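You operate a simulated robot arm through the tools that you are given. There is no shell and no other tool. Be economical: measure what you need, move in short steps, check, and stop when the job is done.

The job below is to be done with a simulated two-armed robot. You get a single attempt, and the scene is never put back.

Task
Take the red banded fitting and put it on the blue job card. Take the 30 short steel bar from the front jig shelf and leave it on the mill end of the tube bench. Open the middle cupboard door, fetch the blue cup and set it in the shelf of the middle cupboard and shut the door again. Take the green card from the top of the small parts bench and put it on the shelf under the small parts bench. Put the steel block labelled "A7" from the top of the alignment table on top of the carton there and the steel block that says "N2" on the shelf under the alignment table. Any order will do.

It is judged by the outcome, as a careful person would: the job done as asked, and still so three seconds after it is handed in. It fails if anything else is knocked over, pushed out of place, dropped, spilled or broken.

Robot
Two 6-joint arms with two-finger parallel grippers on one trunk, on a base that drives. Base frame: it is fixed to the floor where the robot stands at the start and does not move with it; the origin is under the middle of the robot, x ahead of it, y to its left, z up; the surface under the hand at the start is at about z = 840. Lengths are in mm, angles in rad, forces in N, time in s.
The left shoulder is at the start at [80, 216, 1597], the right one opposite. With the tool pointing down near the work surface each hand reaches from about 100 to 680 mm from the robot's upright axis, wherever it stands, measured 20 degrees to its own side. Places, roughly: blue cup (6x6x3 cm) [-1300, 4900, 900]; blue job card [1250, -1250, 750]; carton (13x10x8 cm) [-1300, 5200, 900]; green card [-3500, -2250, 750]; middle cupboard door [-4800, 4800, 500]; mill end of the tube bench [-3500, 1700, 900]; red banded fitting (7x7x5 cm) [500, -200, 900]; shelf of the middle cupboard [-5000, 4800, 500]; shelf under the alignment table [-1500, 4900, 200]; shelf under the small parts bench [-3200, -2200, 300]; short steel bar [-500, 2250, 500]; steel block [-1250, 5250, 750]. Payload 3.43 kg a hand.
The TCP of each hand is the grasp point between the finger pads, 30 mm short of the fingertips. In the tool frame z runs along the fingers and y along their closing line. Largest opening 94 mm; finger width 28, thickness 10; the body of the gripper, 50 by 96 mm, starts 55 mm behind the TCP.
Orientation is told as [roll, pitch, yaw] about the base's x, y, z axes, in that order, counted from this pose: with the fingers straight down and closing along the base's y, the tool's x points along the base's -x, its y along +y and its z along -z.

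Tools
- The arms move only by the tool play_rows. It takes "left_moves", "right_moves" or both (then of equal length, played together; a hand with none holds still); each is a list that holds one entry, the list of rows, each a list of 7 numbers: the shift along the tool's x, y, z in mm, then the turn, a rotation vector about the tool's x, y, z in rad, then the closure in counts, from 0 (fully open) to 255 (shut). In form: [[[x, y, z, ax, ay, az, jaw], ...]]. A call has 1 to 12 rows; each row shifts and turns the commanded pose from where the row before left it, along the tool's axes as they then stand. Rows are played at 5 a second. More than 50 mm and 0.15 rad between two rows, or a gripper value outside its range, and nothing of the call is played. Where a pose cannot be reached the arm comes as near as it can. A force on the tool above 40 N (or 10 N above the force at the start of the call, whichever is more), or a blocked arm, ends the call early, and 0.2 s more pass. Each finger travels about 72 mm/s and halts on what it meets, pressing with about 37 N; the grip force reading is that of the motor and also rises with nothing between the fingers. The clock runs only during rows and for 0.2 s after the last one: add rows that do not move to give the fingers time. The reply holds the time, the measured pose of the TCP, the force on the tool along the base axes, the opening and the grip force, in the units named above and with some noise, with the torque about the TCP (base axes, N m) and any sound that the robot's microphone picked up, and new pictures: "views" is both (left out), scene, wrist or none (wrist: the cameras of the hands that moved).
- Cameras (640 x 400 px; columns grow to the right, rows downward): "scene" is now at [99.8, -7.6, 1743]; the picture's right is [-0.15, -0.99, 0.00], its down [-0.83, 0.13, -0.54] and it looks along [0.53, -0.08, -0.84] (base axes); focal length 253 px, centre (320, 200). "left" rides on the left gripper at [76, -14, -103] in its tool frame; the picture's right is [0.18, 0.98, 0.00], its down [-0.75, 0.14, -0.64] and it looks along [-0.63, 0.12, 0.77] (tool axes); focal length 243 px, centre (320, 200). "right" rides on the right gripper at [76, 14, -102] in its tool frame; the picture's right is [-0.18, 0.98, 0.00], its down [-0.75, -0.14, -0.64] and it looks along [-0.63, -0.12, 0.77] (tool axes); focal length 243 px, centre (320, 200). There is no depth. A picture from a camera that has moved, and an enlarged one, comes with that camera's place and axes in the base frame and with its lens.
- lift_body(by): slides the trunk up (or, below 0, down) by that many mm; the arms and the scene camera ride with it, the base frame stays. It gives what a move gives, with no picture.
- roll_base(legs): drives the robot by 1 to 6 legs, each [ahead, left, turn to the left] in mm, mm and rad, along the robot's own axes; the way and the turn of a leg run together, so that a leg with both is an arc; at most 1500 mm and 3.142 rad a leg. The arms and the cameras ride along, it lands a little off, and it stops where it bumps. It gives what a move gives, and a new picture of the scene camera.
- pan_tilt(pan, tilt): turns the head with the scene camera to pan (to the left, within 1.501 rad either way) and tilt (down, from -0.506 to 1.204), counted from straight ahead of the robot. It gives what a move gives, and a new picture of the scene camera.
- inspect(camera, box): a new picture of the part [left, top, right, bottom] of that camera's present view, enlarged. It takes no simulated time.
- close_job(): hands the job in; it is judged then, once.

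Work in short steps. Places have to be worked out from the pictures, the camera data and where the tool is seen: move nearer, look again, correct. Check each grasp and each placing, and mend what went wrong. You have 207 turns and 260 pictures in all, those below and enlarged ones among them. Open the grippers and draw the arms clear of the work before you hand the job in, unless the task says otherwise; then end with one line.

The tools are called after "Request:" as name(argument=value, ...) on one line, values as JSON. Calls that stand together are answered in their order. play_rows: Moves the arms, as the interface text tells. Its arguments: {"type":"object","properties":{"left_moves":{"type":"array","items":{"type":"array","items":{"type":"array","items":{"type":"number"}}}},"right_moves":{"type":"array","items":{"type":"array","items":{"type":"array","items":{"type":"number"}}}},"views":{"type":"string","enum":["both","scene","wrist","none"]}},"required":[]} The other tools are called the same way: lift_body (by) slides the trunk up or down; roll_base (legs) drives the base; pan_tilt (pan, tilt) turns the head that bears the scene camera; inspect (camera, box) takes an enlarged picture of a part of a camera's view; close_job () hands the job in.

At the start:

```text
clock: 0.0
left_position: [592.9, -13.4, 1127.3]
left_tool_rot: [-0.001, 0.0, 0.0]
left_ft_force: [1.2, 0.5, 0.3]
left_moment: [-0.05, 0.05, 0.0]
left_opening: 94.0
left_grip_force: 0.0
right_position: [347.5, -302.4, 1000.0]
right_tool_rot: [-0.001, -0.001, 0.001]
right_ft_force: [0.7, 0.4, -0.1]
right_moment: [-0.01, -0.02, 0.0]
right_opening: 93.7
right_grip_force: 0.0
trunk travel left (down, up): [-827.0, 13.0]
robot x, y, heading: [-2.8, -3.0, -0.0]
head pan, tilt: [-0.15, 1.002]
```

scene: 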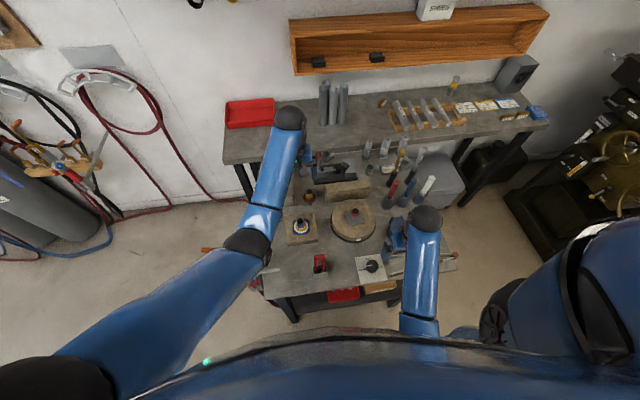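
right: 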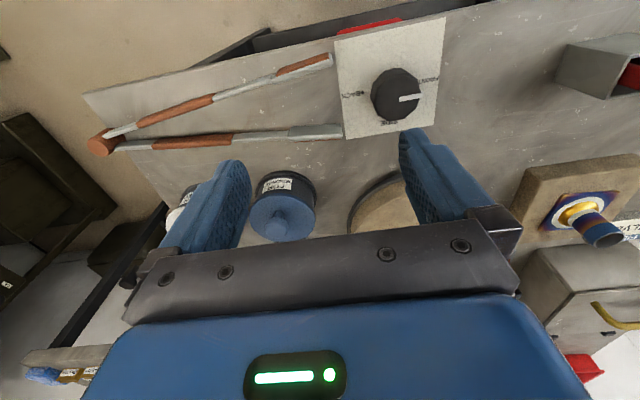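
left: 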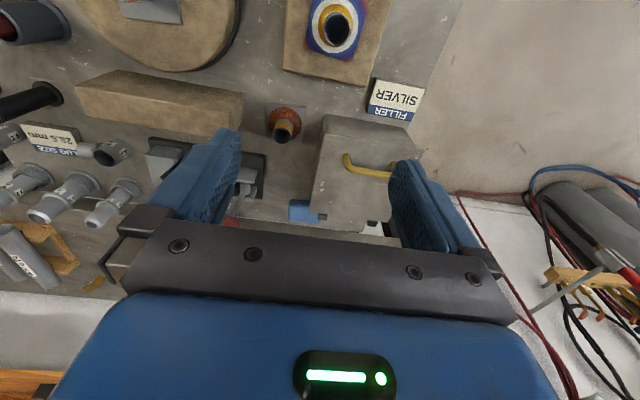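

The table ahead holds many fittings; I enlarge the scene view to find the red banded fitting.

Request:
inspect(camera="scene", box=[220, 130, 480, 310])

Request:
inspect(camera="scene", box=[360, 60, 560, 200])

```text
2.22 times, centred on (350, 220) of scene
camera zoom: at [99.8, -7.6, 1743.0], right [-0.15, -0.99, 0.0], down [-0.83, 0.13, -0.54], along [0.53, -0.08, -0.84], focal length 562 px, centre (253, 156)
```

zoom: 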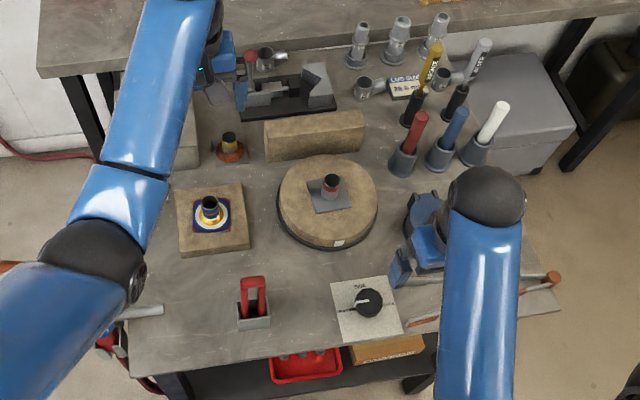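

```text
2.86 times, centred on (460, 130) of scene
camera zoom: at [99.8, -7.6, 1743.0], right [-0.15, -0.99, 0.0], down [-0.83, 0.13, -0.54], along [0.53, -0.08, -0.84], focal length 722 px, centre (-80, 400)
```

zoom: 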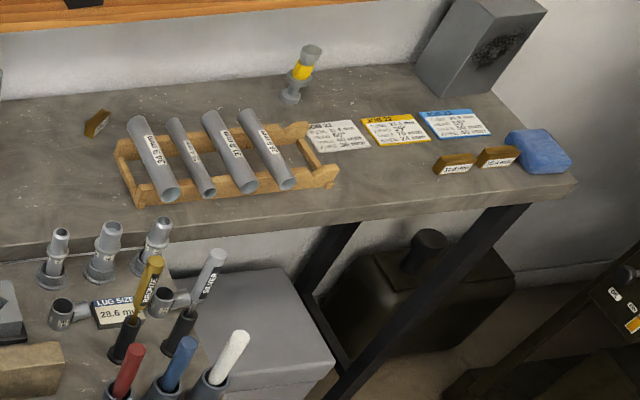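

The red banded fitting sits on the round board, about (554,-215). I lift the right hand a little and move it over there.

Request:
play_rows(right_moves=[[[0, 0, -40, 0, 0, 0, 0], [-40, 17, 0, 0, 0, 0, 0], [-40, 17, 0, 0, 0, 0, 0], [-40, 17, 0, 0, 0, 0, 0], [-40, 17, 0, 0, 0, 0, 0], [-30, 17, 0, 0, 0, 0, 0], [0, 0, 0, 0, 0, 0, 0]]])

Request:
inspect(camera="right", box=[160, 40, 480, 240])

```text
clock: 1.6
left_position: [593.7, -12.2, 1127.3]
left_tool_rot: [0.002, 0.001, 0.0]
left_ft_force: [-0.2, -1.0, 0.1]
left_moment: [-0.03, -0.03, -0.01]
left_opening: 94.2
left_grip_force: 0.0
right_position: [535.1, -218.2, 1030.2]
right_tool_rot: [0.001, -0.001, 0.002]
right_ft_force: [-0.3, -0.2, -0.2]
right_moment: [-0.04, 0.01, 0.01]
right_opening: 93.9
right_grip_force: 0.1
right hand out of reach, approached as far as the arm can: row 1
trunk travel left (down, up): [-827.0, 13.0]
robot x, y, heading: [-1.3, 0.4, 0.005]
head pan, tilt: [-0.15, 1.002]
camera scene: at [99.6, -7.8, 1743.0], right [-0.15, -0.99, 0.0], down [-0.83, 0.13, -0.54], along [0.53, -0.08, -0.84], focal length 253 px, centre (320, 200)
camera right: at [457.9, -204.3, 1133.6], right [0.18, 0.98, 0.0], down [0.75, -0.14, 0.64], along [0.63, -0.12, -0.77], focal length 243 px, centre (320, 200)
```

scene: 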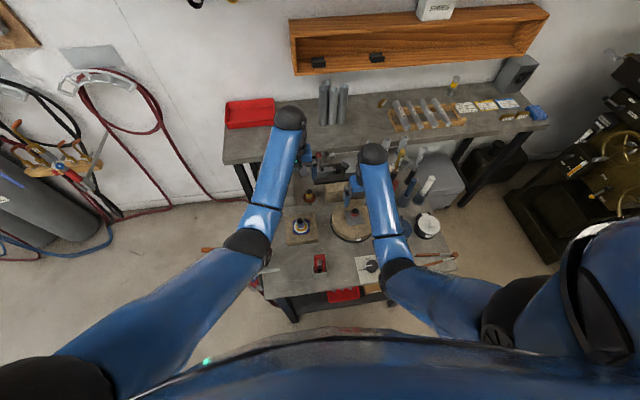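
right: 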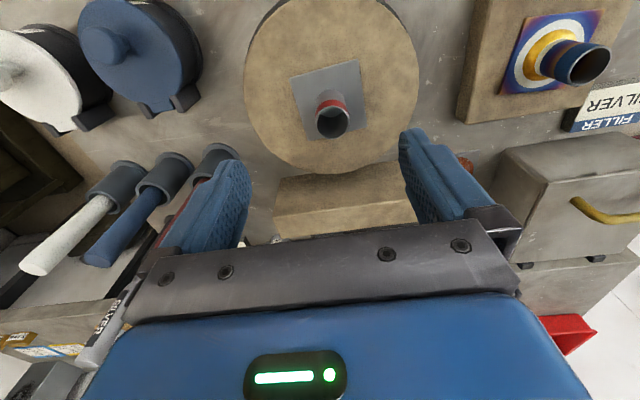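

```text
2.00 times, centred on (320, 140) of right
camera zoom: at [457.9, -204.3, 1133.6], right [0.18, 0.98, 0.0], down [0.75, -0.14, 0.64], along [0.63, -0.12, -0.77], focal length 485 px, centre (320, 320)
```

zoom: 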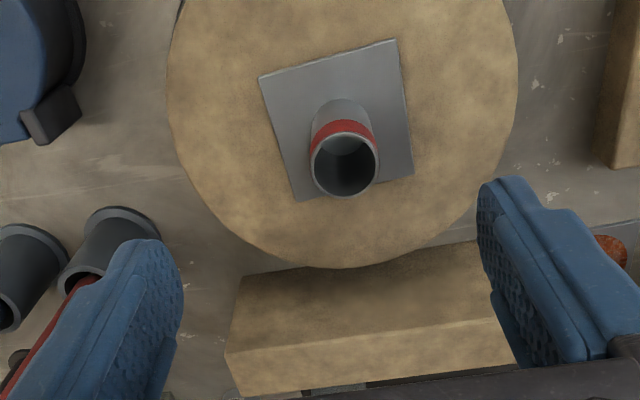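

The tube axis looks to be near (545,-210), plate top around z 868. I align above and come down to z 940.

Request:
play_rows(right_moves=[[[-10, 8, 30, 0, 0, 0, 0], [0, 0, 30, 0, 0, 0, 0], [0, 0, 30, 0, 0, 0, 0], [0, 0, 0, 0, 0, 0, 0]]], views="wrist")

```text
clock: 2.6
left_position: [593.5, -12.6, 1127.5]
left_tool_rot: [-0.001, 0.0, 0.0]
left_ft_force: [0.3, 0.4, 0.0]
left_moment: [0.01, 0.0, 0.0]
left_opening: 94.1
left_grip_force: 0.1
right_position: [545.7, -209.5, 939.7]
right_tool_rot: [-0.003, 0.0, 0.004]
right_ft_force: [-0.6, 0.3, 0.3]
right_moment: [0.0, 0.03, -0.01]
right_opening: 93.9
right_grip_force: 0.1
trunk travel left (down, up): [-827.0, 13.0]
robot x, y, heading: [4.9, -1.0, 0.003]
head pan, tilt: [-0.15, 1.002]
camera right: at [468.2, -195.0, 1043.5], right [0.18, 0.98, 0.0], down [0.75, -0.14, 0.64], along [0.63, -0.12, -0.77], focal length 243 px, centre (320, 200)
```

right: 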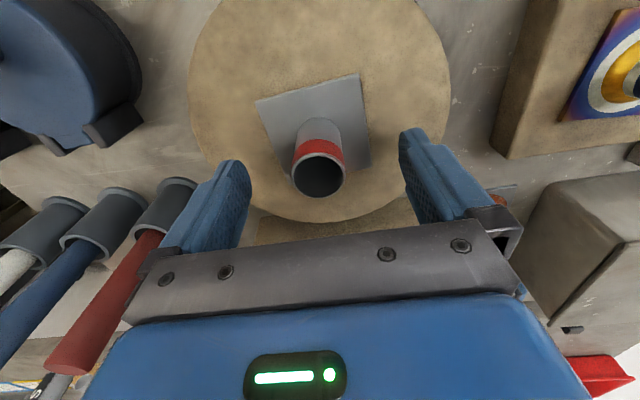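

The tube is centred between the fingers, rim near z 920. I go down to z 906 and close.

Request:
play_rows(right_moves=[[[-3, 0, 17, 0, 0, 0, 0], [0, 0, 17, 0, 0, 0, 0], [0, 0, 0, 0, 0, 0, 0], [0, 0, 0, 0, 0, 0, 255], [0, 0, 0, 0, 0, 0, 255], [0, 0, 0, 0, 0, 0, 255], [0, 0, 0, 0, 0, 0, 255], [0, 0, 0, 0, 0, 0, 255]]], views="wrist")

```text
clock: 3.1
left_position: [590.1, -12.1, 1129.1]
left_tool_rot: [0.0, -0.002, -0.001]
left_ft_force: [-0.6, 0.0, 0.1]
left_moment: [-0.01, -0.03, -0.01]
left_opening: 94.1
left_grip_force: 0.0
right_position: [546.2, -209.5, 919.7]
right_tool_rot: [0.0, -0.001, 0.002]
right_ft_force: [-4.7, 0.1, 7.5]
right_moment: [0.35, -0.02, 0.14]
right_opening: 94.0
right_grip_force: 0.0
trunk travel left (down, up): [-827.0, 13.0]
robot x, y, heading: [1.2, 1.0, -0.001]
head pan, tilt: [-0.15, 1.002]
stopped in row 2 (right hand): the force on the tool passed its limit at 62 N (the readings are from after the stop); the commanded pose is now the measured one
camera right: at [468.5, -194.8, 1023.0], right [0.18, 0.98, 0.0], down [0.75, -0.14, 0.64], along [0.63, -0.12, -0.77], focal length 243 px, centre (320, 200)
```

right: 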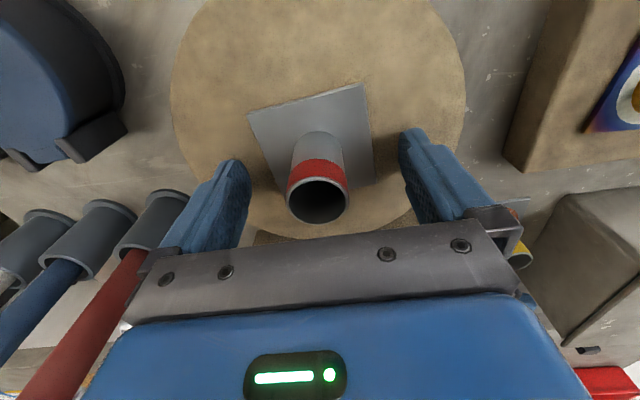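

A finger touched the board (tips at z≈890), so the board is higher than thought. I raise 4 mm and close here; the rim is about 10 mm above the TCP.

Request:
play_rows(right_moves=[[[0, 0, -4, 0, 0, 0, 0], [-2, 0, 0, 0, 0, 0, 60], [0, 0, 0, 0, 0, 0, 255], [0, 0, 0, 0, 0, 0, 255], [0, 0, 0, 0, 0, 0, 255], [0, 0, 0, 0, 0, 0, 255], [0, 0, 0, 0, 0, 0, 255]]], views="wrist")

```text
clock: 4.7
left_position: [593.5, -13.6, 1127.9]
left_tool_rot: [0.001, 0.0, 0.002]
left_ft_force: [-0.2, 0.6, -0.1]
left_moment: [-0.03, -0.01, 0.02]
left_opening: 93.9
left_grip_force: 0.0
right_position: [550.9, -209.3, 921.9]
right_tool_rot: [0.0, 0.003, 0.001]
right_ft_force: [-0.5, 0.0, 0.9]
right_moment: [-0.06, -0.01, -0.02]
right_opening: 63.5
right_grip_force: 36.7
trunk travel left (down, up): [-827.0, 13.0]
robot x, y, heading: [0.2, -0.4, 0.002]
head pan, tilt: [-0.15, 1.002]
camera right: at [474.0, -195.1, 1026.6], right [0.18, 0.98, 0.0], down [0.76, -0.14, 0.64], along [0.63, -0.12, -0.77], focal length 243 px, centre (320, 200)
```

right: 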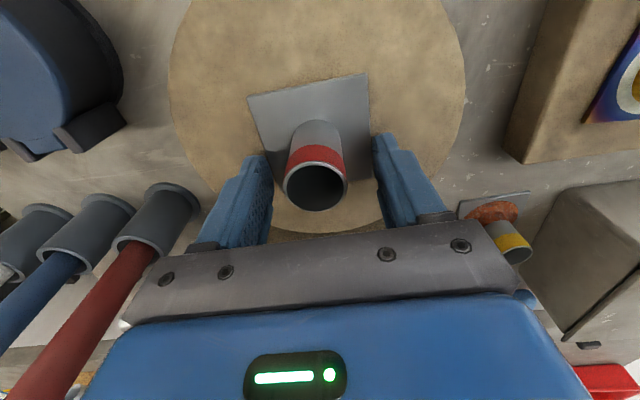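

The fingers halted at 63 mm, likely on the plate's edges rather than the tube. I take a closer look.

Request:
inspect(camera="right", box=[200, 60, 440, 240])

```text
2.22 times, centred on (320, 150) of right
camera zoom: at [474.0, -195.1, 1026.6], right [0.18, 0.98, 0.0], down [0.76, -0.14, 0.64], along [0.63, -0.12, -0.77], focal length 539 px, centre (320, 311)
```

zoom: 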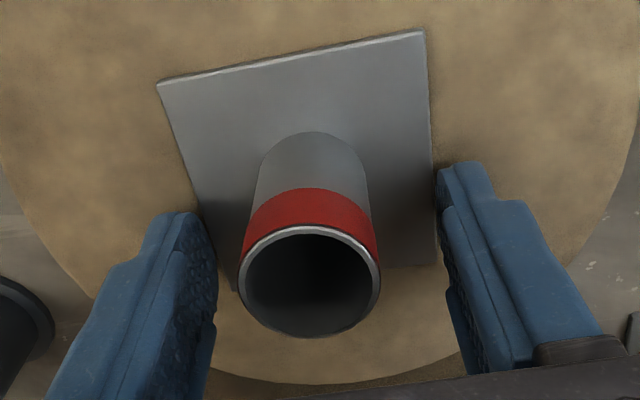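

The pads caught the plate's edges; the tube axis is at about x 539 and plate near z 890. I open, raise to z 930, shift back 12 mm and close on the tube.

Request:
play_rows(right_moves=[[[0, 0, 0, 0, 0, 0, 0], [0, 0, 0, 0, 0, 0, 0], [0, 0, -8, 0, 0, 0, 0], [12, 1, 0, 0, 0, 0, 0], [0, 0, 0, 0, 0, 0, 255], [0, 0, 0, 0, 0, 0, 255], [0, 0, 0, 0, 0, 0, 255], [0, 0, 0, 0, 0, 0, 255], [0, 0, 0, 0, 0, 0, 255]]], views="wrist")

```text
clock: 6.7
left_position: [592.9, -13.0, 1126.7]
left_tool_rot: [0.0, 0.002, 0.0]
left_ft_force: [0.2, 0.3, -0.4]
left_moment: [0.0, -0.04, 0.01]
left_opening: 93.9
left_grip_force: 0.0
right_position: [539.9, -209.3, 930.4]
right_tool_rot: [0.0, 0.003, 0.0]
right_ft_force: [-0.4, 0.0, 0.2]
right_moment: [0.02, 0.04, 0.03]
right_opening: 27.8
right_grip_force: 37.4
trunk travel left (down, up): [-827.0, 13.0]
robot x, y, heading: [0.1, -1.0, -0.002]
head pan, tilt: [-0.15, 1.002]
camera right: at [461.9, -194.7, 1034.0], right [0.18, 0.98, 0.0], down [0.76, -0.14, 0.64], along [0.63, -0.12, -0.77], focal length 243 px, centre (320, 200)
```

right: 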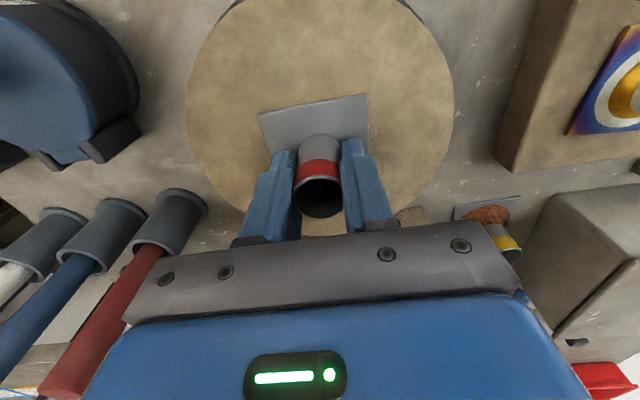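

Tube gripped at 28 mm. I lift it straight up and draw the hand in while raising.

Request:
play_rows(right_moves=[[[0, 0, -30, 0, 0, 0, 255], [0, 0, -30, 0, 0, 0, 255], [0, 0, -30, 0, 0, 0, 255], [0, 0, -30, 0, 0, 0, 255], [30, 0, -10, 0, 0, 0, 255], [0, 0, 0, 0, 0, 0, 255]]])

Request:
pan_tilt(pan=-0.8, tilt=0.75)

```text
clock: 8.1
left_position: [593.5, -14.1, 1126.6]
left_tool_rot: [0.0, 0.001, 0.0]
left_ft_force: [-0.3, 0.6, -0.1]
left_moment: [0.02, -0.02, 0.01]
left_opening: 94.2
left_grip_force: 0.1
right_position: [512.9, -208.9, 1051.1]
right_tool_rot: [0.001, 0.0, 0.0]
right_ft_force: [-0.1, -0.7, -1.6]
right_moment: [-0.02, 0.04, 0.0]
right_opening: 28.0
right_grip_force: 36.9
right hand out of reach, approached as far as the arm can: row 5
trunk travel left (down, up): [-827.0, 13.0]
robot x, y, heading: [-1.4, -2.5, -0.002]
head pan, tilt: [-0.15, 1.002]
camera scene: at [99.5, -8.1, 1743.0], right [-0.15, -0.99, 0.0], down [-0.83, 0.13, -0.54], along [0.53, -0.08, -0.84], focal length 253 px, centre (320, 200)
camera right: at [434.0, -194.8, 1154.6], right [0.18, 0.98, 0.0], down [0.75, -0.14, 0.64], along [0.63, -0.12, -0.77], focal length 243 px, centre (320, 200)
```

scene: 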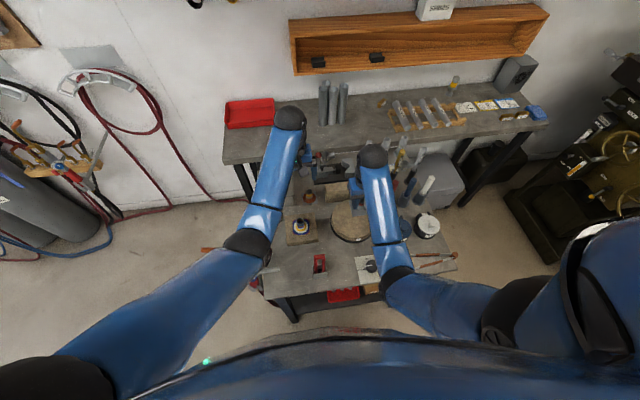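
right: 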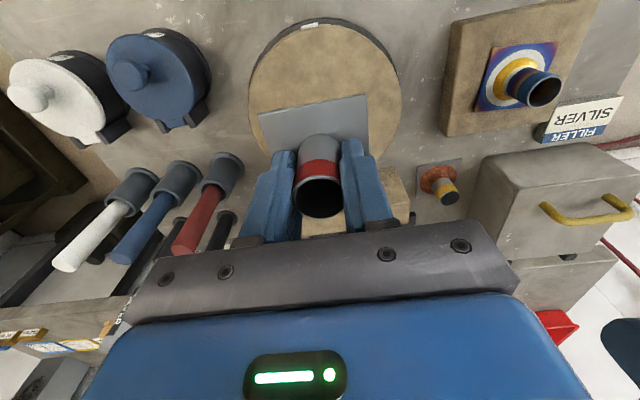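

```text
clock: 9.2
left_position: [593.6, -12.5, 1127.6]
left_tool_rot: [0.001, 0.0, 0.001]
left_ft_force: [-0.3, 0.9, 0.4]
left_moment: [-0.02, 0.01, 0.0]
left_opening: 94.0
left_grip_force: 0.1
right_position: [512.7, -207.5, 1051.1]
right_tool_rot: [0.0, 0.0, 0.0]
right_ft_force: [-0.8, -0.3, -1.5]
right_moment: [0.02, 0.0, -0.02]
right_opening: 28.0
right_grip_force: 37.2
trunk travel left (down, up): [-827.0, 13.0]
robot x, y, heading: [-1.6, 0.1, -0.001]
head pan, tilt: [-0.799, 0.75]
camera scene: at [89.6, -56.8, 1762.2], right [-0.72, -0.7, 0.0], down [-0.48, 0.49, -0.73], along [0.51, -0.52, -0.68], focal length 253 px, centre (320, 200)
```

scene: 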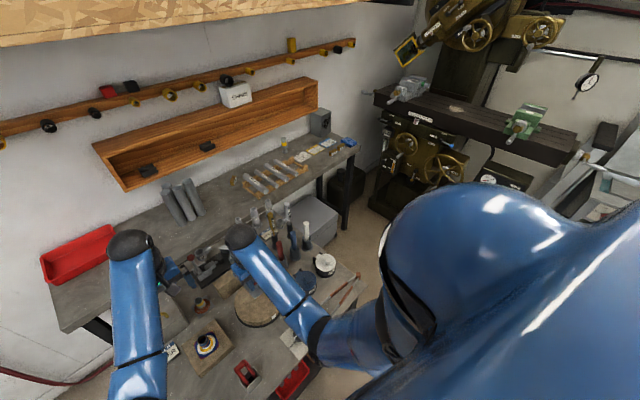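

Fitting is held. The cards lie around (1160,-1280) on the rear bench; I back off 450 mm, then move right 1050 mm and look.

Request:
roll_base(legs=[[-450, 0, 0], [0, -1050, 0]])

```text
clock: 16.9
left_position: [152.8, -1074.0, 1127.4]
left_tool_rot: [0.001, 0.0, 0.003]
left_ft_force: [-0.2, 0.2, 0.8]
left_moment: [-0.02, -0.02, 0.01]
left_opening: 93.8
left_grip_force: 0.1
right_position: [73.5, -1269.3, 1051.4]
right_tool_rot: [-0.001, 0.0, 0.005]
right_ft_force: [0.2, -0.4, -1.2]
right_moment: [-0.05, 0.02, 0.02]
right_opening: 27.9
right_grip_force: 37.4
trunk travel left (down, up): [-827.0, 13.0]
robot x, y, heading: [-442.9, -1065.1, 0.006]
head pan, tilt: [-0.799, 0.75]
camera scene: at [-350.6, -1119.8, 1762.3], right [-0.71, -0.7, 0.0], down [-0.48, 0.49, -0.73], along [0.51, -0.52, -0.68], focal length 253 px, centre (320, 200)
```

scene: 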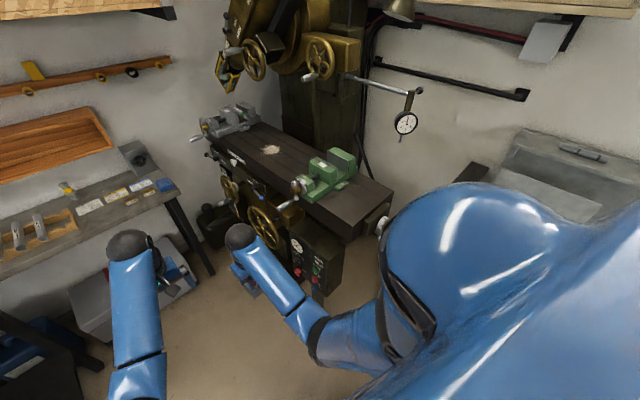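

Triangulating the two views puts the blue card near (1086,-1197,883). I draw the left hand back and drive ahead in two legs.

Request:
play_rows(left_moves=[[[40, 0, 0, 0, 0, 0, 0], [40, 0, 0, 0, 0, 0, 0], [40, 0, 0, 0, 0, 0, 0], [40, 0, 0, 0, 0, 0, 0], [40, 0, 0, 0, 0, 0, 0]]], views="none")

Request:
roll_base(legs=[[850, 30, 0]])

Request:
pan_tilt(pan=-0.3, tilt=0.85)

```text
clock: 18.1
left_position: [-10.6, -1098.5, 1052.4]
left_tool_rot: [-0.001, -0.006, 0.003]
left_ft_force: [-0.4, 0.9, -0.4]
left_moment: [-0.03, -0.03, -0.03]
left_opening: 93.8
left_grip_force: 0.1
left hand out of reach, approached as far as the arm can: row 1, 2, 3, 4, 5
right_position: [70.1, -1270.6, 1051.7]
right_tool_rot: [0.0, -0.002, 0.006]
right_ft_force: [-1.1, 0.2, -1.3]
right_moment: [0.02, -0.02, 0.01]
right_opening: 27.7
right_grip_force: 37.3
trunk travel left (down, up): [-827.0, 13.0]
robot x, y, heading: [-442.2, -1067.3, 0.001]
head pan, tilt: [-0.799, 0.75]
```

```text
clock: 22.7
left_position: [849.7, -1062.7, 1052.0]
left_tool_rot: [-0.002, -0.003, 0.006]
left_ft_force: [-0.2, -0.3, -0.1]
left_moment: [-0.02, 0.01, -0.02]
left_opening: 94.0
left_grip_force: 0.0
right_position: [933.3, -1236.3, 1051.6]
right_tool_rot: [0.001, -0.003, 0.007]
right_ft_force: [-0.2, 0.0, -2.3]
right_moment: [0.03, -0.04, 0.01]
right_opening: 27.7
right_grip_force: 36.9
trunk travel left (down, up): [-827.0, 13.0]
robot x, y, heading: [419.2, -1030.7, 0.004]
head pan, tilt: [-0.799, 0.75]
camera scene: at [507.9, -1087.6, 1762.3], right [-0.71, -0.7, 0.0], down [-0.48, 0.49, -0.73], along [0.51, -0.52, -0.68], focal length 253 px, centre (320, 200)
```

scene: 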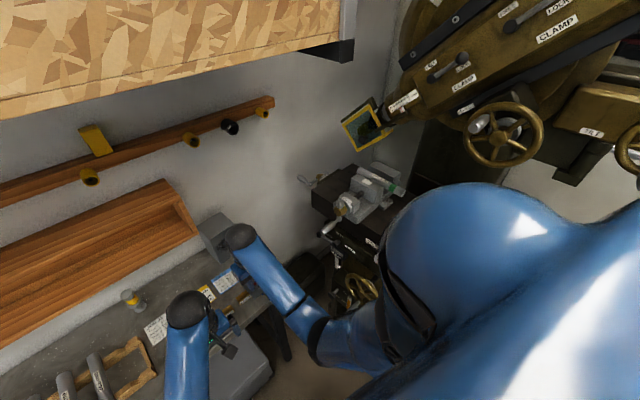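

```text
clock: 23.6
left_position: [852.8, -1063.6, 1052.2]
left_tool_rot: [-0.002, -0.003, 0.006]
left_ft_force: [0.5, -0.1, -0.2]
left_moment: [0.02, -0.04, 0.0]
left_opening: 93.9
left_grip_force: 0.1
right_position: [934.6, -1237.1, 1051.2]
right_tool_rot: [0.0, -0.001, 0.007]
right_ft_force: [-0.4, 0.5, -0.7]
right_moment: [0.0, 0.0, -0.01]
right_opening: 27.8
right_grip_force: 36.8
trunk travel left (down, up): [-827.0, 13.0]
robot x, y, heading: [425.4, -1026.4, 0.005]
head pan, tilt: [-0.3, 0.85]
camera scene: at [527.2, -1051.2, 1754.1], right [-0.29, -0.96, 0.0], down [-0.72, 0.22, -0.66], along [0.63, -0.19, -0.75], focal length 253 px, centre (320, 200)
```

scene: 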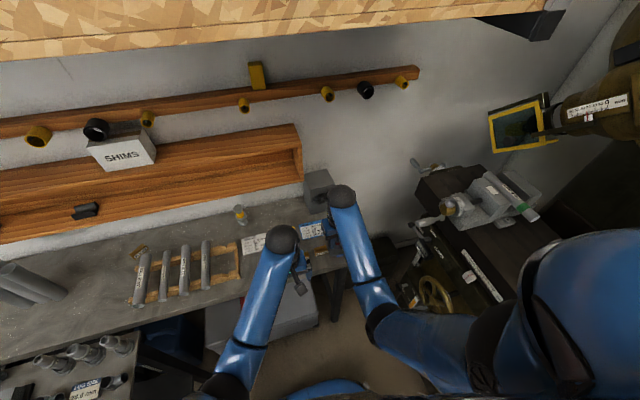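

The card is seen near (1105,-1195). I drive 90 mm ahead and look with the right wrist camera.

Request:
roll_base(legs=[[90, 0, 0]])

Request:
inspect(camera="right", box=[0, 0, 640, 400])

```text
clock: 24.7
left_position: [929.0, -1062.9, 1055.9]
left_tool_rot: [-0.001, -0.011, 0.004]
left_ft_force: [-0.7, -0.7, 0.8]
left_moment: [-0.02, -0.06, -0.02]
left_opening: 93.8
left_grip_force: 0.2
right_position: [1011.6, -1235.8, 1055.2]
right_tool_rot: [-0.001, -0.009, 0.007]
right_ft_force: [-1.0, 0.1, -1.4]
right_moment: [0.02, -0.06, 0.01]
right_opening: 27.7
right_grip_force: 37.2
trunk travel left (down, up): [-827.0, 13.0]
robot x, y, heading: [510.5, -1031.4, 0.006]
head pan, tilt: [-0.3, 0.85]
camera scene: at [598.1, -1050.7, 1755.3], right [-0.29, -0.96, 0.0], down [-0.71, 0.22, -0.67], along [0.64, -0.19, -0.74], focal length 253 px, centre (320, 200)
```

scene: 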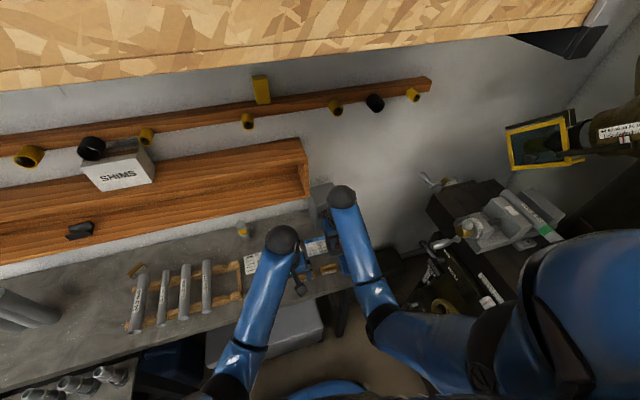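

```text
1.00 times, centred on (320, 200) of right (not enlarged: the box is as wide or as high as the picture)
camera zoom: at [933.0, -1222.3, 1158.2], right [0.18, 0.98, 0.0], down [0.75, -0.14, 0.65], along [0.64, -0.11, -0.76], focal length 243 px, centre (320, 200)
```

zoom: 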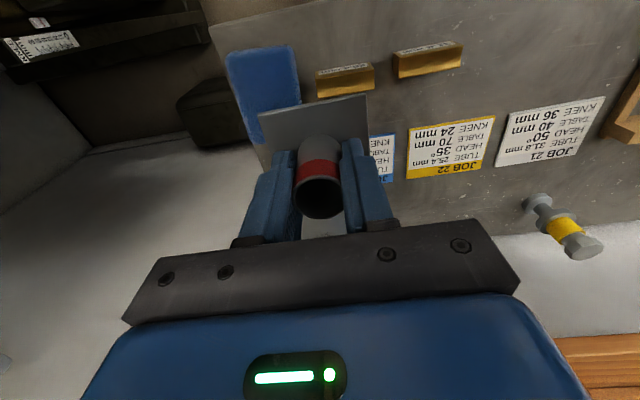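

The blue card is partly hidden behind the fitting; its centre works out to about (1110,-1208). I move above it at the present height and re-measure.

Request:
play_rows(right_moves=[[[-33, 10, 0, 0, 0, 0, 255], [-33, 10, 0, 0, 0, 0, 255], [-32, 10, 0, 0, 0, 0, 255], [0, 0, 0, 0, 0, 0, 255]]], views="wrist")

```text
clock: 25.7
left_position: [939.9, -1063.6, 1050.9]
left_tool_rot: [-0.002, -0.001, 0.006]
left_ft_force: [0.2, 1.2, -0.1]
left_moment: [0.02, 0.03, -0.01]
left_opening: 94.1
left_grip_force: 0.1
right_position: [1121.6, -1205.7, 1049.2]
right_tool_rot: [0.0, 0.004, 0.007]
right_ft_force: [1.0, -0.6, -1.2]
right_moment: [-0.02, 0.01, 0.01]
right_opening: 27.5
right_grip_force: 37.8
trunk travel left (down, up): [-827.0, 13.0]
robot x, y, heading: [506.5, -1032.9, 0.009]
head pan, tilt: [-0.3, 0.85]
camera right: at [1044.4, -1191.4, 1152.0], right [0.18, 0.98, 0.0], down [0.76, -0.14, 0.64], along [0.63, -0.11, -0.77], focal length 243 px, centre (320, 200)
```

right: 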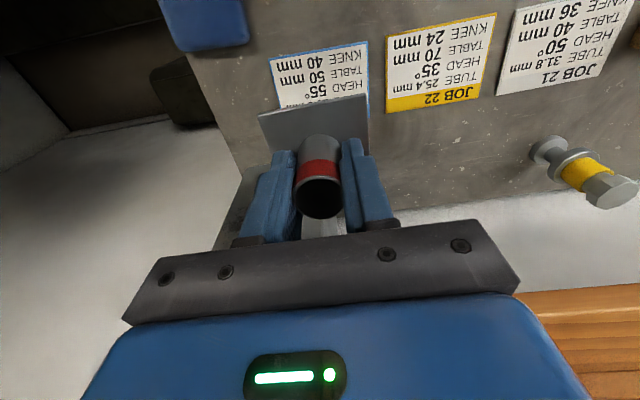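

The card centre computes to about (1119,-1208), z≈870. I descend to z 935 first.

Request:
play_rows(right_moves=[[[2, -2, 30, 0, 0, 0, 255], [0, 0, 30, 0, 0, 0, 255], [0, 0, 30, 0, 0, 0, 255], [0, 0, 20, 0, 0, 0, 255], [0, 0, 0, 0, 0, 0, 255]]], views="wrist")

```text
clock: 26.9
left_position: [937.2, -1063.0, 1051.0]
left_tool_rot: [-0.003, -0.002, 0.006]
left_ft_force: [-0.2, 0.3, -0.4]
left_moment: [0.0, -0.02, 0.01]
left_opening: 93.9
left_grip_force: 0.0
right_position: [1115.8, -1207.2, 941.4]
right_tool_rot: [0.0, 0.0, 0.007]
right_ft_force: [-0.6, -0.1, -2.0]
right_moment: [0.01, 0.01, 0.0]
right_opening: 28.1
right_grip_force: 37.1
trunk travel left (down, up): [-827.0, 13.0]
robot x, y, heading: [505.8, -1031.1, 0.008]
head pan, tilt: [-0.3, 0.85]
camera right: at [1037.6, -1193.5, 1044.8], right [0.18, 0.98, 0.0], down [0.76, -0.14, 0.64], along [0.63, -0.11, -0.77], focal length 243 px, centre (320, 200)
```

right: 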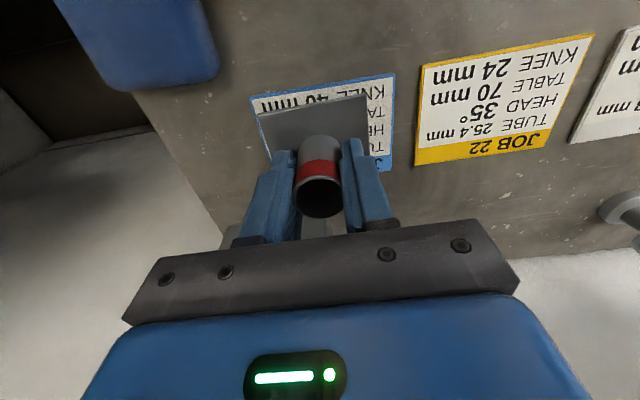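

The fitting is aligned over the card (centre ≈(1115,-1206)). I lower in small steps until contact.

Request:
play_rows(right_moves=[[[0, 0, 5, 0, 0, 0, 255], [0, 0, 5, 0, 0, 0, 255], [0, 0, 4, 0, 0, 0, 255], [0, 0, 3, 0, 0, 0, 255], [0, 0, 3, 0, 0, 0, 255], [0, 0, 3, 0, 0, 0, 255], [0, 0, 0, 0, 0, 0, 255]]], views="wrist")

```text
clock: 28.5
left_position: [938.4, -1063.4, 1051.8]
left_tool_rot: [-0.002, -0.001, 0.004]
left_ft_force: [-0.4, -0.1, 0.3]
left_moment: [-0.01, -0.05, -0.04]
left_opening: 94.2
left_grip_force: 0.1
right_position: [1117.1, -1206.3, 917.7]
right_tool_rot: [0.001, 0.001, 0.008]
right_ft_force: [-0.8, -0.3, -2.2]
right_moment: [0.02, 0.02, -0.02]
right_opening: 27.7
right_grip_force: 37.0
trunk travel left (down, up): [-827.0, 13.0]
robot x, y, heading: [503.6, -1032.4, 0.007]
head pan, tilt: [-0.3, 0.85]
camera right: at [1038.9, -1192.8, 1020.7], right [0.18, 0.98, 0.0], down [0.76, -0.14, 0.64], along [0.63, -0.11, -0.77], focal length 243 px, centre (320, 200)
```

right: 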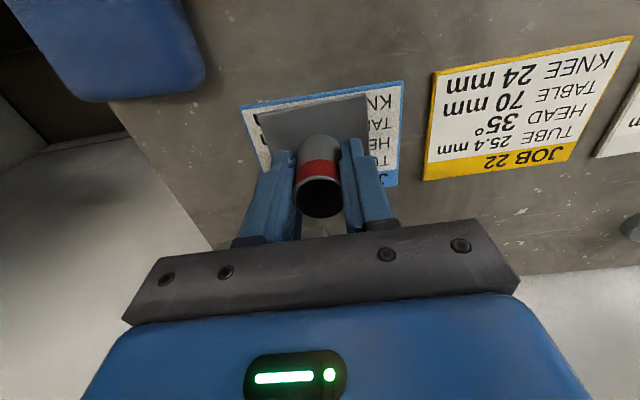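

No contact yet; I keep lowering.

Request:
play_rows(right_moves=[[[0, 0, 3, 0, 0, 0, 255], [0, 0, 3, 0, 0, 0, 255], [0, 0, 2, 0, 0, 0, 255], [0, 0, 2, 0, 0, 0, 255], [0, 0, 2, 0, 0, 0, 255], [0, 0, 0, 0, 0, 0, 255]]], views="wrist")

```text
clock: 29.9
left_position: [937.1, -1063.7, 1051.4]
left_tool_rot: [-0.003, -0.001, 0.005]
left_ft_force: [-0.5, -0.1, 0.4]
left_moment: [0.0, 0.01, 0.01]
left_opening: 93.9
left_grip_force: 0.1
right_position: [1116.4, -1206.7, 906.3]
right_tool_rot: [0.0, 0.0, 0.007]
right_ft_force: [-0.1, 0.2, -1.0]
right_moment: [0.0, 0.01, 0.05]
right_opening: 27.9
right_grip_force: 36.9
trunk travel left (down, up): [-827.0, 13.0]
robot x, y, heading: [508.9, -1028.5, 0.005]
head pan, tilt: [-0.3, 0.85]
camera right: at [1038.7, -1193.6, 1009.1], right [0.18, 0.98, 0.0], down [0.76, -0.14, 0.64], along [0.63, -0.11, -0.77], focal length 243 px, centre (320, 200)
```

right: 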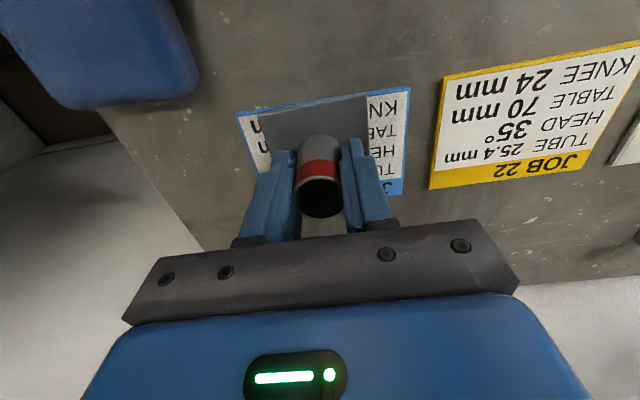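

Still no contact and well aligned; continue lowering 2 mm a row.

Request:
play_rows(right_moves=[[[0, 0, 3, 0, 0, 0, 255], [0, 0, 2, 0, 0, 0, 255], [0, 0, 2, 0, 0, 0, 255], [0, 0, 2, 0, 0, 0, 255], [0, 0, 2, 0, 0, 0, 255], [0, 0, 2, 0, 0, 0, 255], [0, 0, 2, 0, 0, 0, 255], [0, 0, 2, 0, 0, 0, 255], [0, 0, 0, 0, 0, 0, 255]]], views="wrist")

```text
clock: 31.5
left_position: [934.3, -1062.9, 1052.5]
left_tool_rot: [-0.003, -0.005, 0.006]
left_ft_force: [0.1, 0.0, 0.1]
left_moment: [0.03, 0.05, -0.04]
left_opening: 94.1
left_grip_force: 0.0
right_position: [1117.2, -1205.8, 897.2]
right_tool_rot: [0.001, -0.008, 0.006]
right_ft_force: [-10.9, -0.5, 26.7]
right_moment: [0.06, 0.74, 0.0]
right_opening: 28.1
right_grip_force: 37.2
trunk travel left (down, up): [-827.0, 13.0]
robot x, y, heading: [509.3, -1029.0, 0.008]
head pan, tilt: [-0.3, 0.85]
stopped in row 7 (right hand): the force on the tool passed its limit at 42 N (the readings are from after the stop); the commanded pose is now the measured one
camera right: at [1039.3, -1192.7, 999.8], right [0.18, 0.98, 0.0], down [0.75, -0.14, 0.65], along [0.64, -0.11, -0.76], focal length 243 px, centre (320, 200)
```

right: 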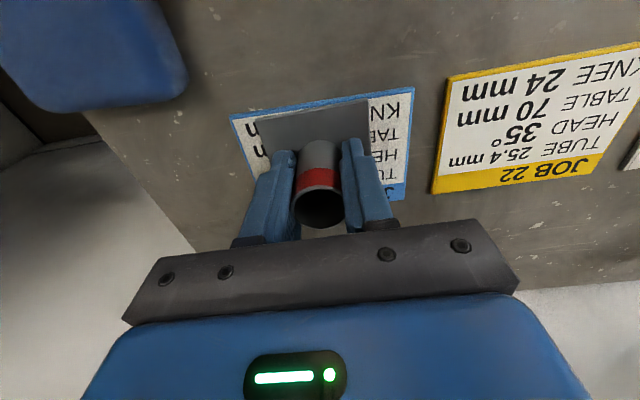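

Contact on the card at z 897. I raise 2 mm to relieve, open, then withdraw upward.

Request:
play_rows(right_moves=[[[0, 0, -2, 0, 0, 0, 255], [0, 0, 0, 0, 0, 0, 200], [0, 0, 0, 0, 0, 0, 120], [0, 0, 0, 0, 0, 0, 60], [0, 0, 0, 0, 0, 0, 0], [0, 0, 0, 0, 0, 0, 0], [0, 0, -25, 0, 0, 0, 0], [0, 0, -35, 0, 0, 0, 0], [0, 0, -35, 0, 0, 0, 0], [0, 0, -35, 0, 0, 0, 0]]], views="wrist")

```text
clock: 33.7
left_position: [938.4, -1062.8, 1051.0]
left_tool_rot: [-0.001, -0.003, 0.005]
left_ft_force: [-0.6, 0.2, -0.4]
left_moment: [-0.01, -0.02, -0.01]
left_opening: 94.1
left_grip_force: 0.1
right_position: [1117.3, -1207.1, 1026.0]
right_tool_rot: [0.0, -0.005, 0.008]
right_ft_force: [0.5, -0.2, 1.0]
right_moment: [0.02, 0.01, -0.01]
right_opening: 94.1
right_grip_force: 0.1
trunk travel left (down, up): [-827.0, 13.0]
robot x, y, heading: [503.8, -1028.4, 0.008]
head pan, tilt: [-0.3, 0.85]
camera right: at [1038.5, -1193.6, 1127.6], right [0.18, 0.98, 0.0], down [0.75, -0.14, 0.65], along [0.64, -0.11, -0.76], focal length 243 px, centre (320, 200)
```

right: 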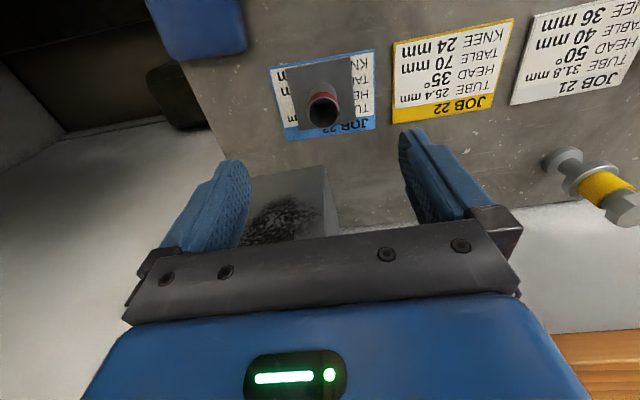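

Fitting sits on the blue card. I draw the right hand in and back off, then look around to the left for the jig shelf.

Request:
play_rows(right_moves=[[[30, 0, -10, 0, 0, 0, 0], [40, 0, 0, 0, 0, 0, 0], [40, 0, 0, 0, 0, 0, 0], [40, 0, 0, 0, 0, 0, 0], [40, 0, 0, 0, 0, 0, 0], [40, 0, 0, 0, 0, 0, 0]]], views="none")

Request:
pan_tilt(pan=1.4, tilt=0.4)

Request:
roll_base(legs=[[-1000, 0, 0], [0, 900, 0]])

```text
clock: 35.1
left_position: [936.8, -1063.3, 1051.7]
left_tool_rot: [-0.002, -0.003, 0.006]
left_ft_force: [-0.1, 0.3, -0.2]
left_moment: [0.01, 0.0, 0.02]
left_opening: 94.1
left_grip_force: 0.1
right_position: [885.8, -1206.8, 1030.2]
right_tool_rot: [-0.001, -0.011, 0.006]
right_ft_force: [0.9, 0.2, 0.5]
right_moment: [0.0, 0.0, 0.02]
right_opening: 94.2
right_grip_force: 0.1
right hand out of reach, approached as far as the arm can: row 6
trunk travel left (down, up): [-827.0, 13.0]
robot x, y, heading: [505.6, -1033.9, 0.006]
head pan, tilt: [-0.3, 0.85]
```

```text
clock: 36.8
left_position: [937.4, -1061.8, 1051.2]
left_tool_rot: [-0.001, -0.003, 0.006]
left_ft_force: [-0.1, -0.8, -0.2]
left_moment: [-0.01, 0.03, 0.01]
left_opening: 93.8
left_grip_force: 0.1
right_position: [887.7, -1207.6, 1029.0]
right_tool_rot: [0.0, -0.009, 0.007]
right_ft_force: [0.3, 0.2, 0.1]
right_moment: [0.0, 0.0, 0.0]
right_opening: 94.1
right_grip_force: 0.0
trunk travel left (down, up): [-827.0, 13.0]
robot x, y, heading: [508.3, -1027.7, 0.01]
head pan, tilt: [1.4, 0.4]
camera scene: at [553.5, -936.5, 1793.3], right [0.99, -0.16, 0.0], down [-0.06, -0.38, -0.92], along [0.15, 0.91, -0.39], focal length 253 px, centre (320, 200)
```

scene: 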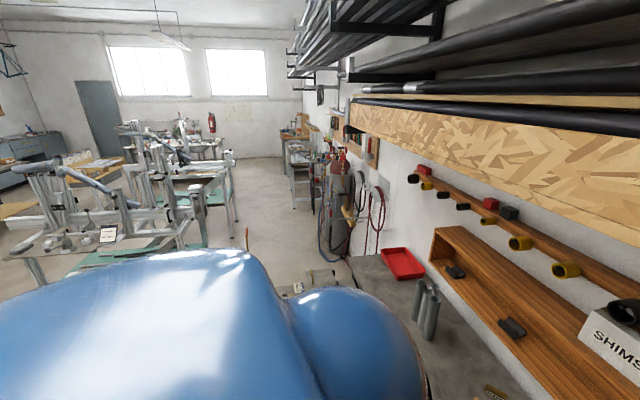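

```text
clock: 46.5
left_position: [-68.5, -147.2, 1052.1]
left_tool_rot: [0.0, -0.001, 0.005]
left_ft_force: [-0.2, 0.2, 0.3]
left_moment: [0.04, 0.02, 0.0]
left_opening: 94.0
left_grip_force: 0.1
right_position: [-116.8, -291.1, 1029.1]
right_tool_rot: [0.002, -0.009, 0.008]
right_ft_force: [0.1, -1.1, 0.4]
right_moment: [0.02, -0.01, 0.0]
right_opening: 94.1
right_grip_force: 0.0
trunk travel left (down, up): [-827.0, 13.0]
robot x, y, heading: [-498.7, -116.6, 0.012]
head pan, tilt: [1.4, 0.4]
camera scene: at [-452.1, -21.2, 1793.5], right [0.99, -0.16, 0.0], down [-0.06, -0.38, -0.92], along [0.15, 0.91, -0.39], focal length 253 px, centre (320, 200)
```

scene: 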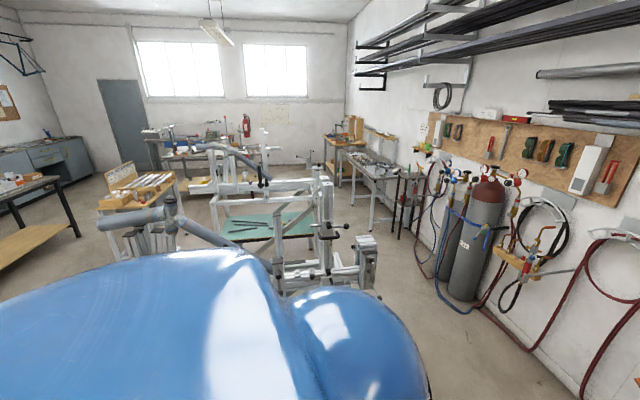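

A frame jig with a green shelf stands ahead-left; steel bars lie on it. I enlarge it.

Request:
inspect(camera="scene", box=[90, 110, 410, 310])

Request:
pan_tilt(pan=1.5, tilt=0.8)

```text
2.00 times, centred on (250, 210) of scene
camera zoom: at [-452.1, -21.2, 1793.5], right [0.99, -0.16, 0.0], down [-0.06, -0.38, -0.92], along [0.15, 0.91, -0.39], focal length 506 px, centre (460, 180)
```

zoom: 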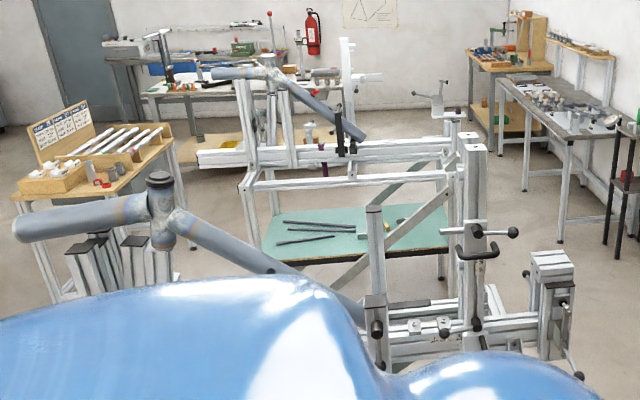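

```text
clock: 47.3
left_position: [-68.0, -146.5, 1052.6]
left_tool_rot: [-0.001, 0.0, 0.006]
left_ft_force: [-1.0, 0.3, -0.2]
left_moment: [0.01, -0.04, 0.01]
left_opening: 94.0
left_grip_force: 0.2
right_position: [-117.7, -289.5, 1030.8]
right_tool_rot: [0.0, -0.008, 0.006]
right_ft_force: [-0.7, 0.4, 0.9]
right_moment: [0.0, -0.01, 0.01]
right_opening: 94.1
right_grip_force: 0.1
trunk travel left (down, up): [-827.0, 13.0]
robot x, y, heading: [-499.1, -112.3, 0.005]
head pan, tilt: [1.499, 0.799]
camera scene: at [-462.1, -29.7, 1758.3], right [1.0, -0.07, 0.0], down [-0.05, -0.72, -0.7], along [0.05, 0.7, -0.72], focal length 253 px, centre (320, 200)
```

scene: 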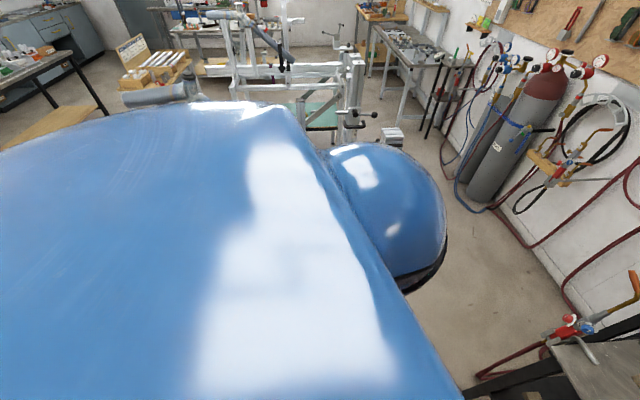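

I turn the robot to face +y to see the jigs properly.

Request:
roll_base(legs=[[0, 0, 1.57]])

Request:
pan_tilt(pan=0.0, tilt=0.5)

```text
clock: 51.6
left_position: [-467.8, 317.9, 1050.8]
left_tool_rot: [-0.003, 0.0, 1.581]
left_ft_force: [-0.3, 0.5, 0.9]
left_moment: [-0.02, -0.01, -0.01]
left_opening: 94.1
left_grip_force: 0.0
right_position: [-323.1, 268.6, 1031.2]
right_tool_rot: [0.001, -0.008, 1.582]
right_ft_force: [-0.3, -0.1, -0.9]
right_moment: [0.01, -0.02, -0.05]
right_opening: 93.7
right_grip_force: 0.1
trunk travel left (down, up): [-827.0, 13.0]
robot x, y, heading: [-499.5, -116.1, 1.581]
head pan, tilt: [1.499, 0.799]
camera scene: at [-578.1, -75.7, 1758.3], right [0.06, 1.0, 0.0], down [0.72, -0.04, -0.7], along [-0.7, 0.04, -0.72], focal length 253 px, centre (320, 200)
```

scene: 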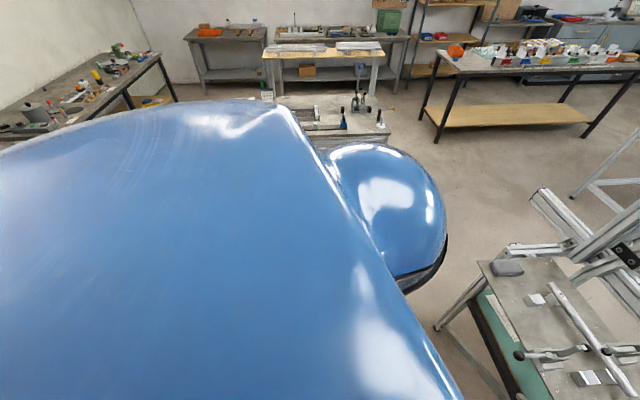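

```text
clock: 53.2
left_position: [-468.0, 316.0, 1051.2]
left_tool_rot: [-0.003, -0.001, 1.583]
left_ft_force: [-0.2, 0.2, -0.4]
left_moment: [0.02, 0.01, 0.01]
left_opening: 94.2
left_grip_force: 0.0
right_position: [-323.6, 269.1, 1030.2]
right_tool_rot: [0.0, -0.008, 1.584]
right_ft_force: [-0.6, -0.2, 0.3]
right_moment: [-0.01, -0.01, -0.03]
right_opening: 93.8
right_grip_force: 0.0
trunk travel left (down, up): [-827.0, 13.0]
robot x, y, heading: [-499.3, -111.4, 1.582]
head pan, tilt: [0.0, 0.499]
camera scene: at [-499.0, 10.5, 1784.2], right [1.0, 0.01, 0.0], down [0.01, -0.48, -0.88], along [-0.01, 0.88, -0.48], focal length 253 px, centre (320, 200)
```

scene: 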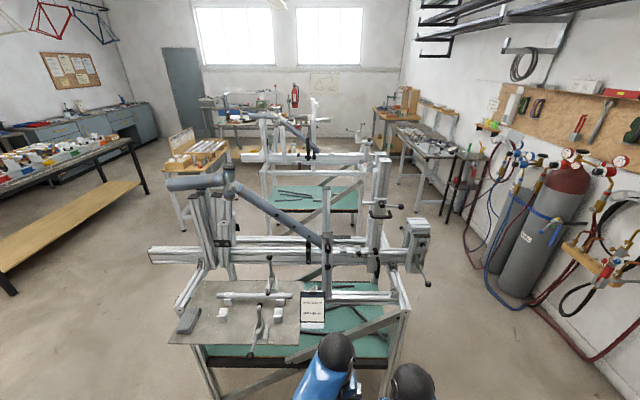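

Two jigs: the far one (shelf ≈ y 2400) matches the given place of the bar. I enlarge both shelves.

Request:
inspect(camera="scene", box=[240, 140, 400, 240])

Request:
inspect(camera="scene", box=[160, 230, 440, 400])

```text
4.00 times, centred on (320, 190) of scene
camera zoom: at [-499.0, 10.5, 1784.2], right [1.0, 0.01, 0.0], down [0.01, -0.48, -0.88], along [-0.01, 0.88, -0.48], focal length 1011 px, centre (320, 240)
```

zoom: 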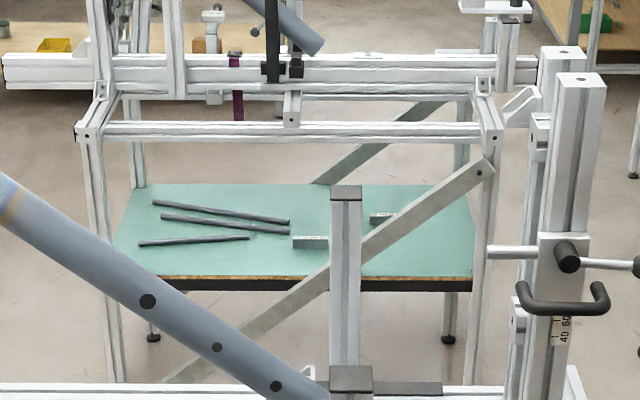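

```text
2.29 times, centred on (300, 315) of scene
camera zoom: at [-499.0, 10.5, 1784.2], right [1.0, 0.01, 0.0], down [0.01, -0.48, -0.88], along [-0.01, 0.88, -0.48], focal length 578 px, centre (366, -63)
```

zoom: 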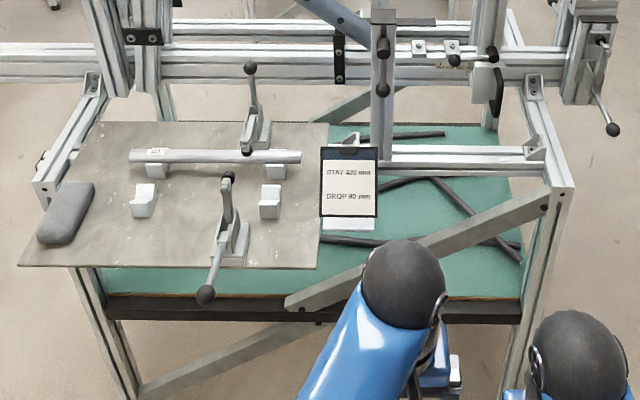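

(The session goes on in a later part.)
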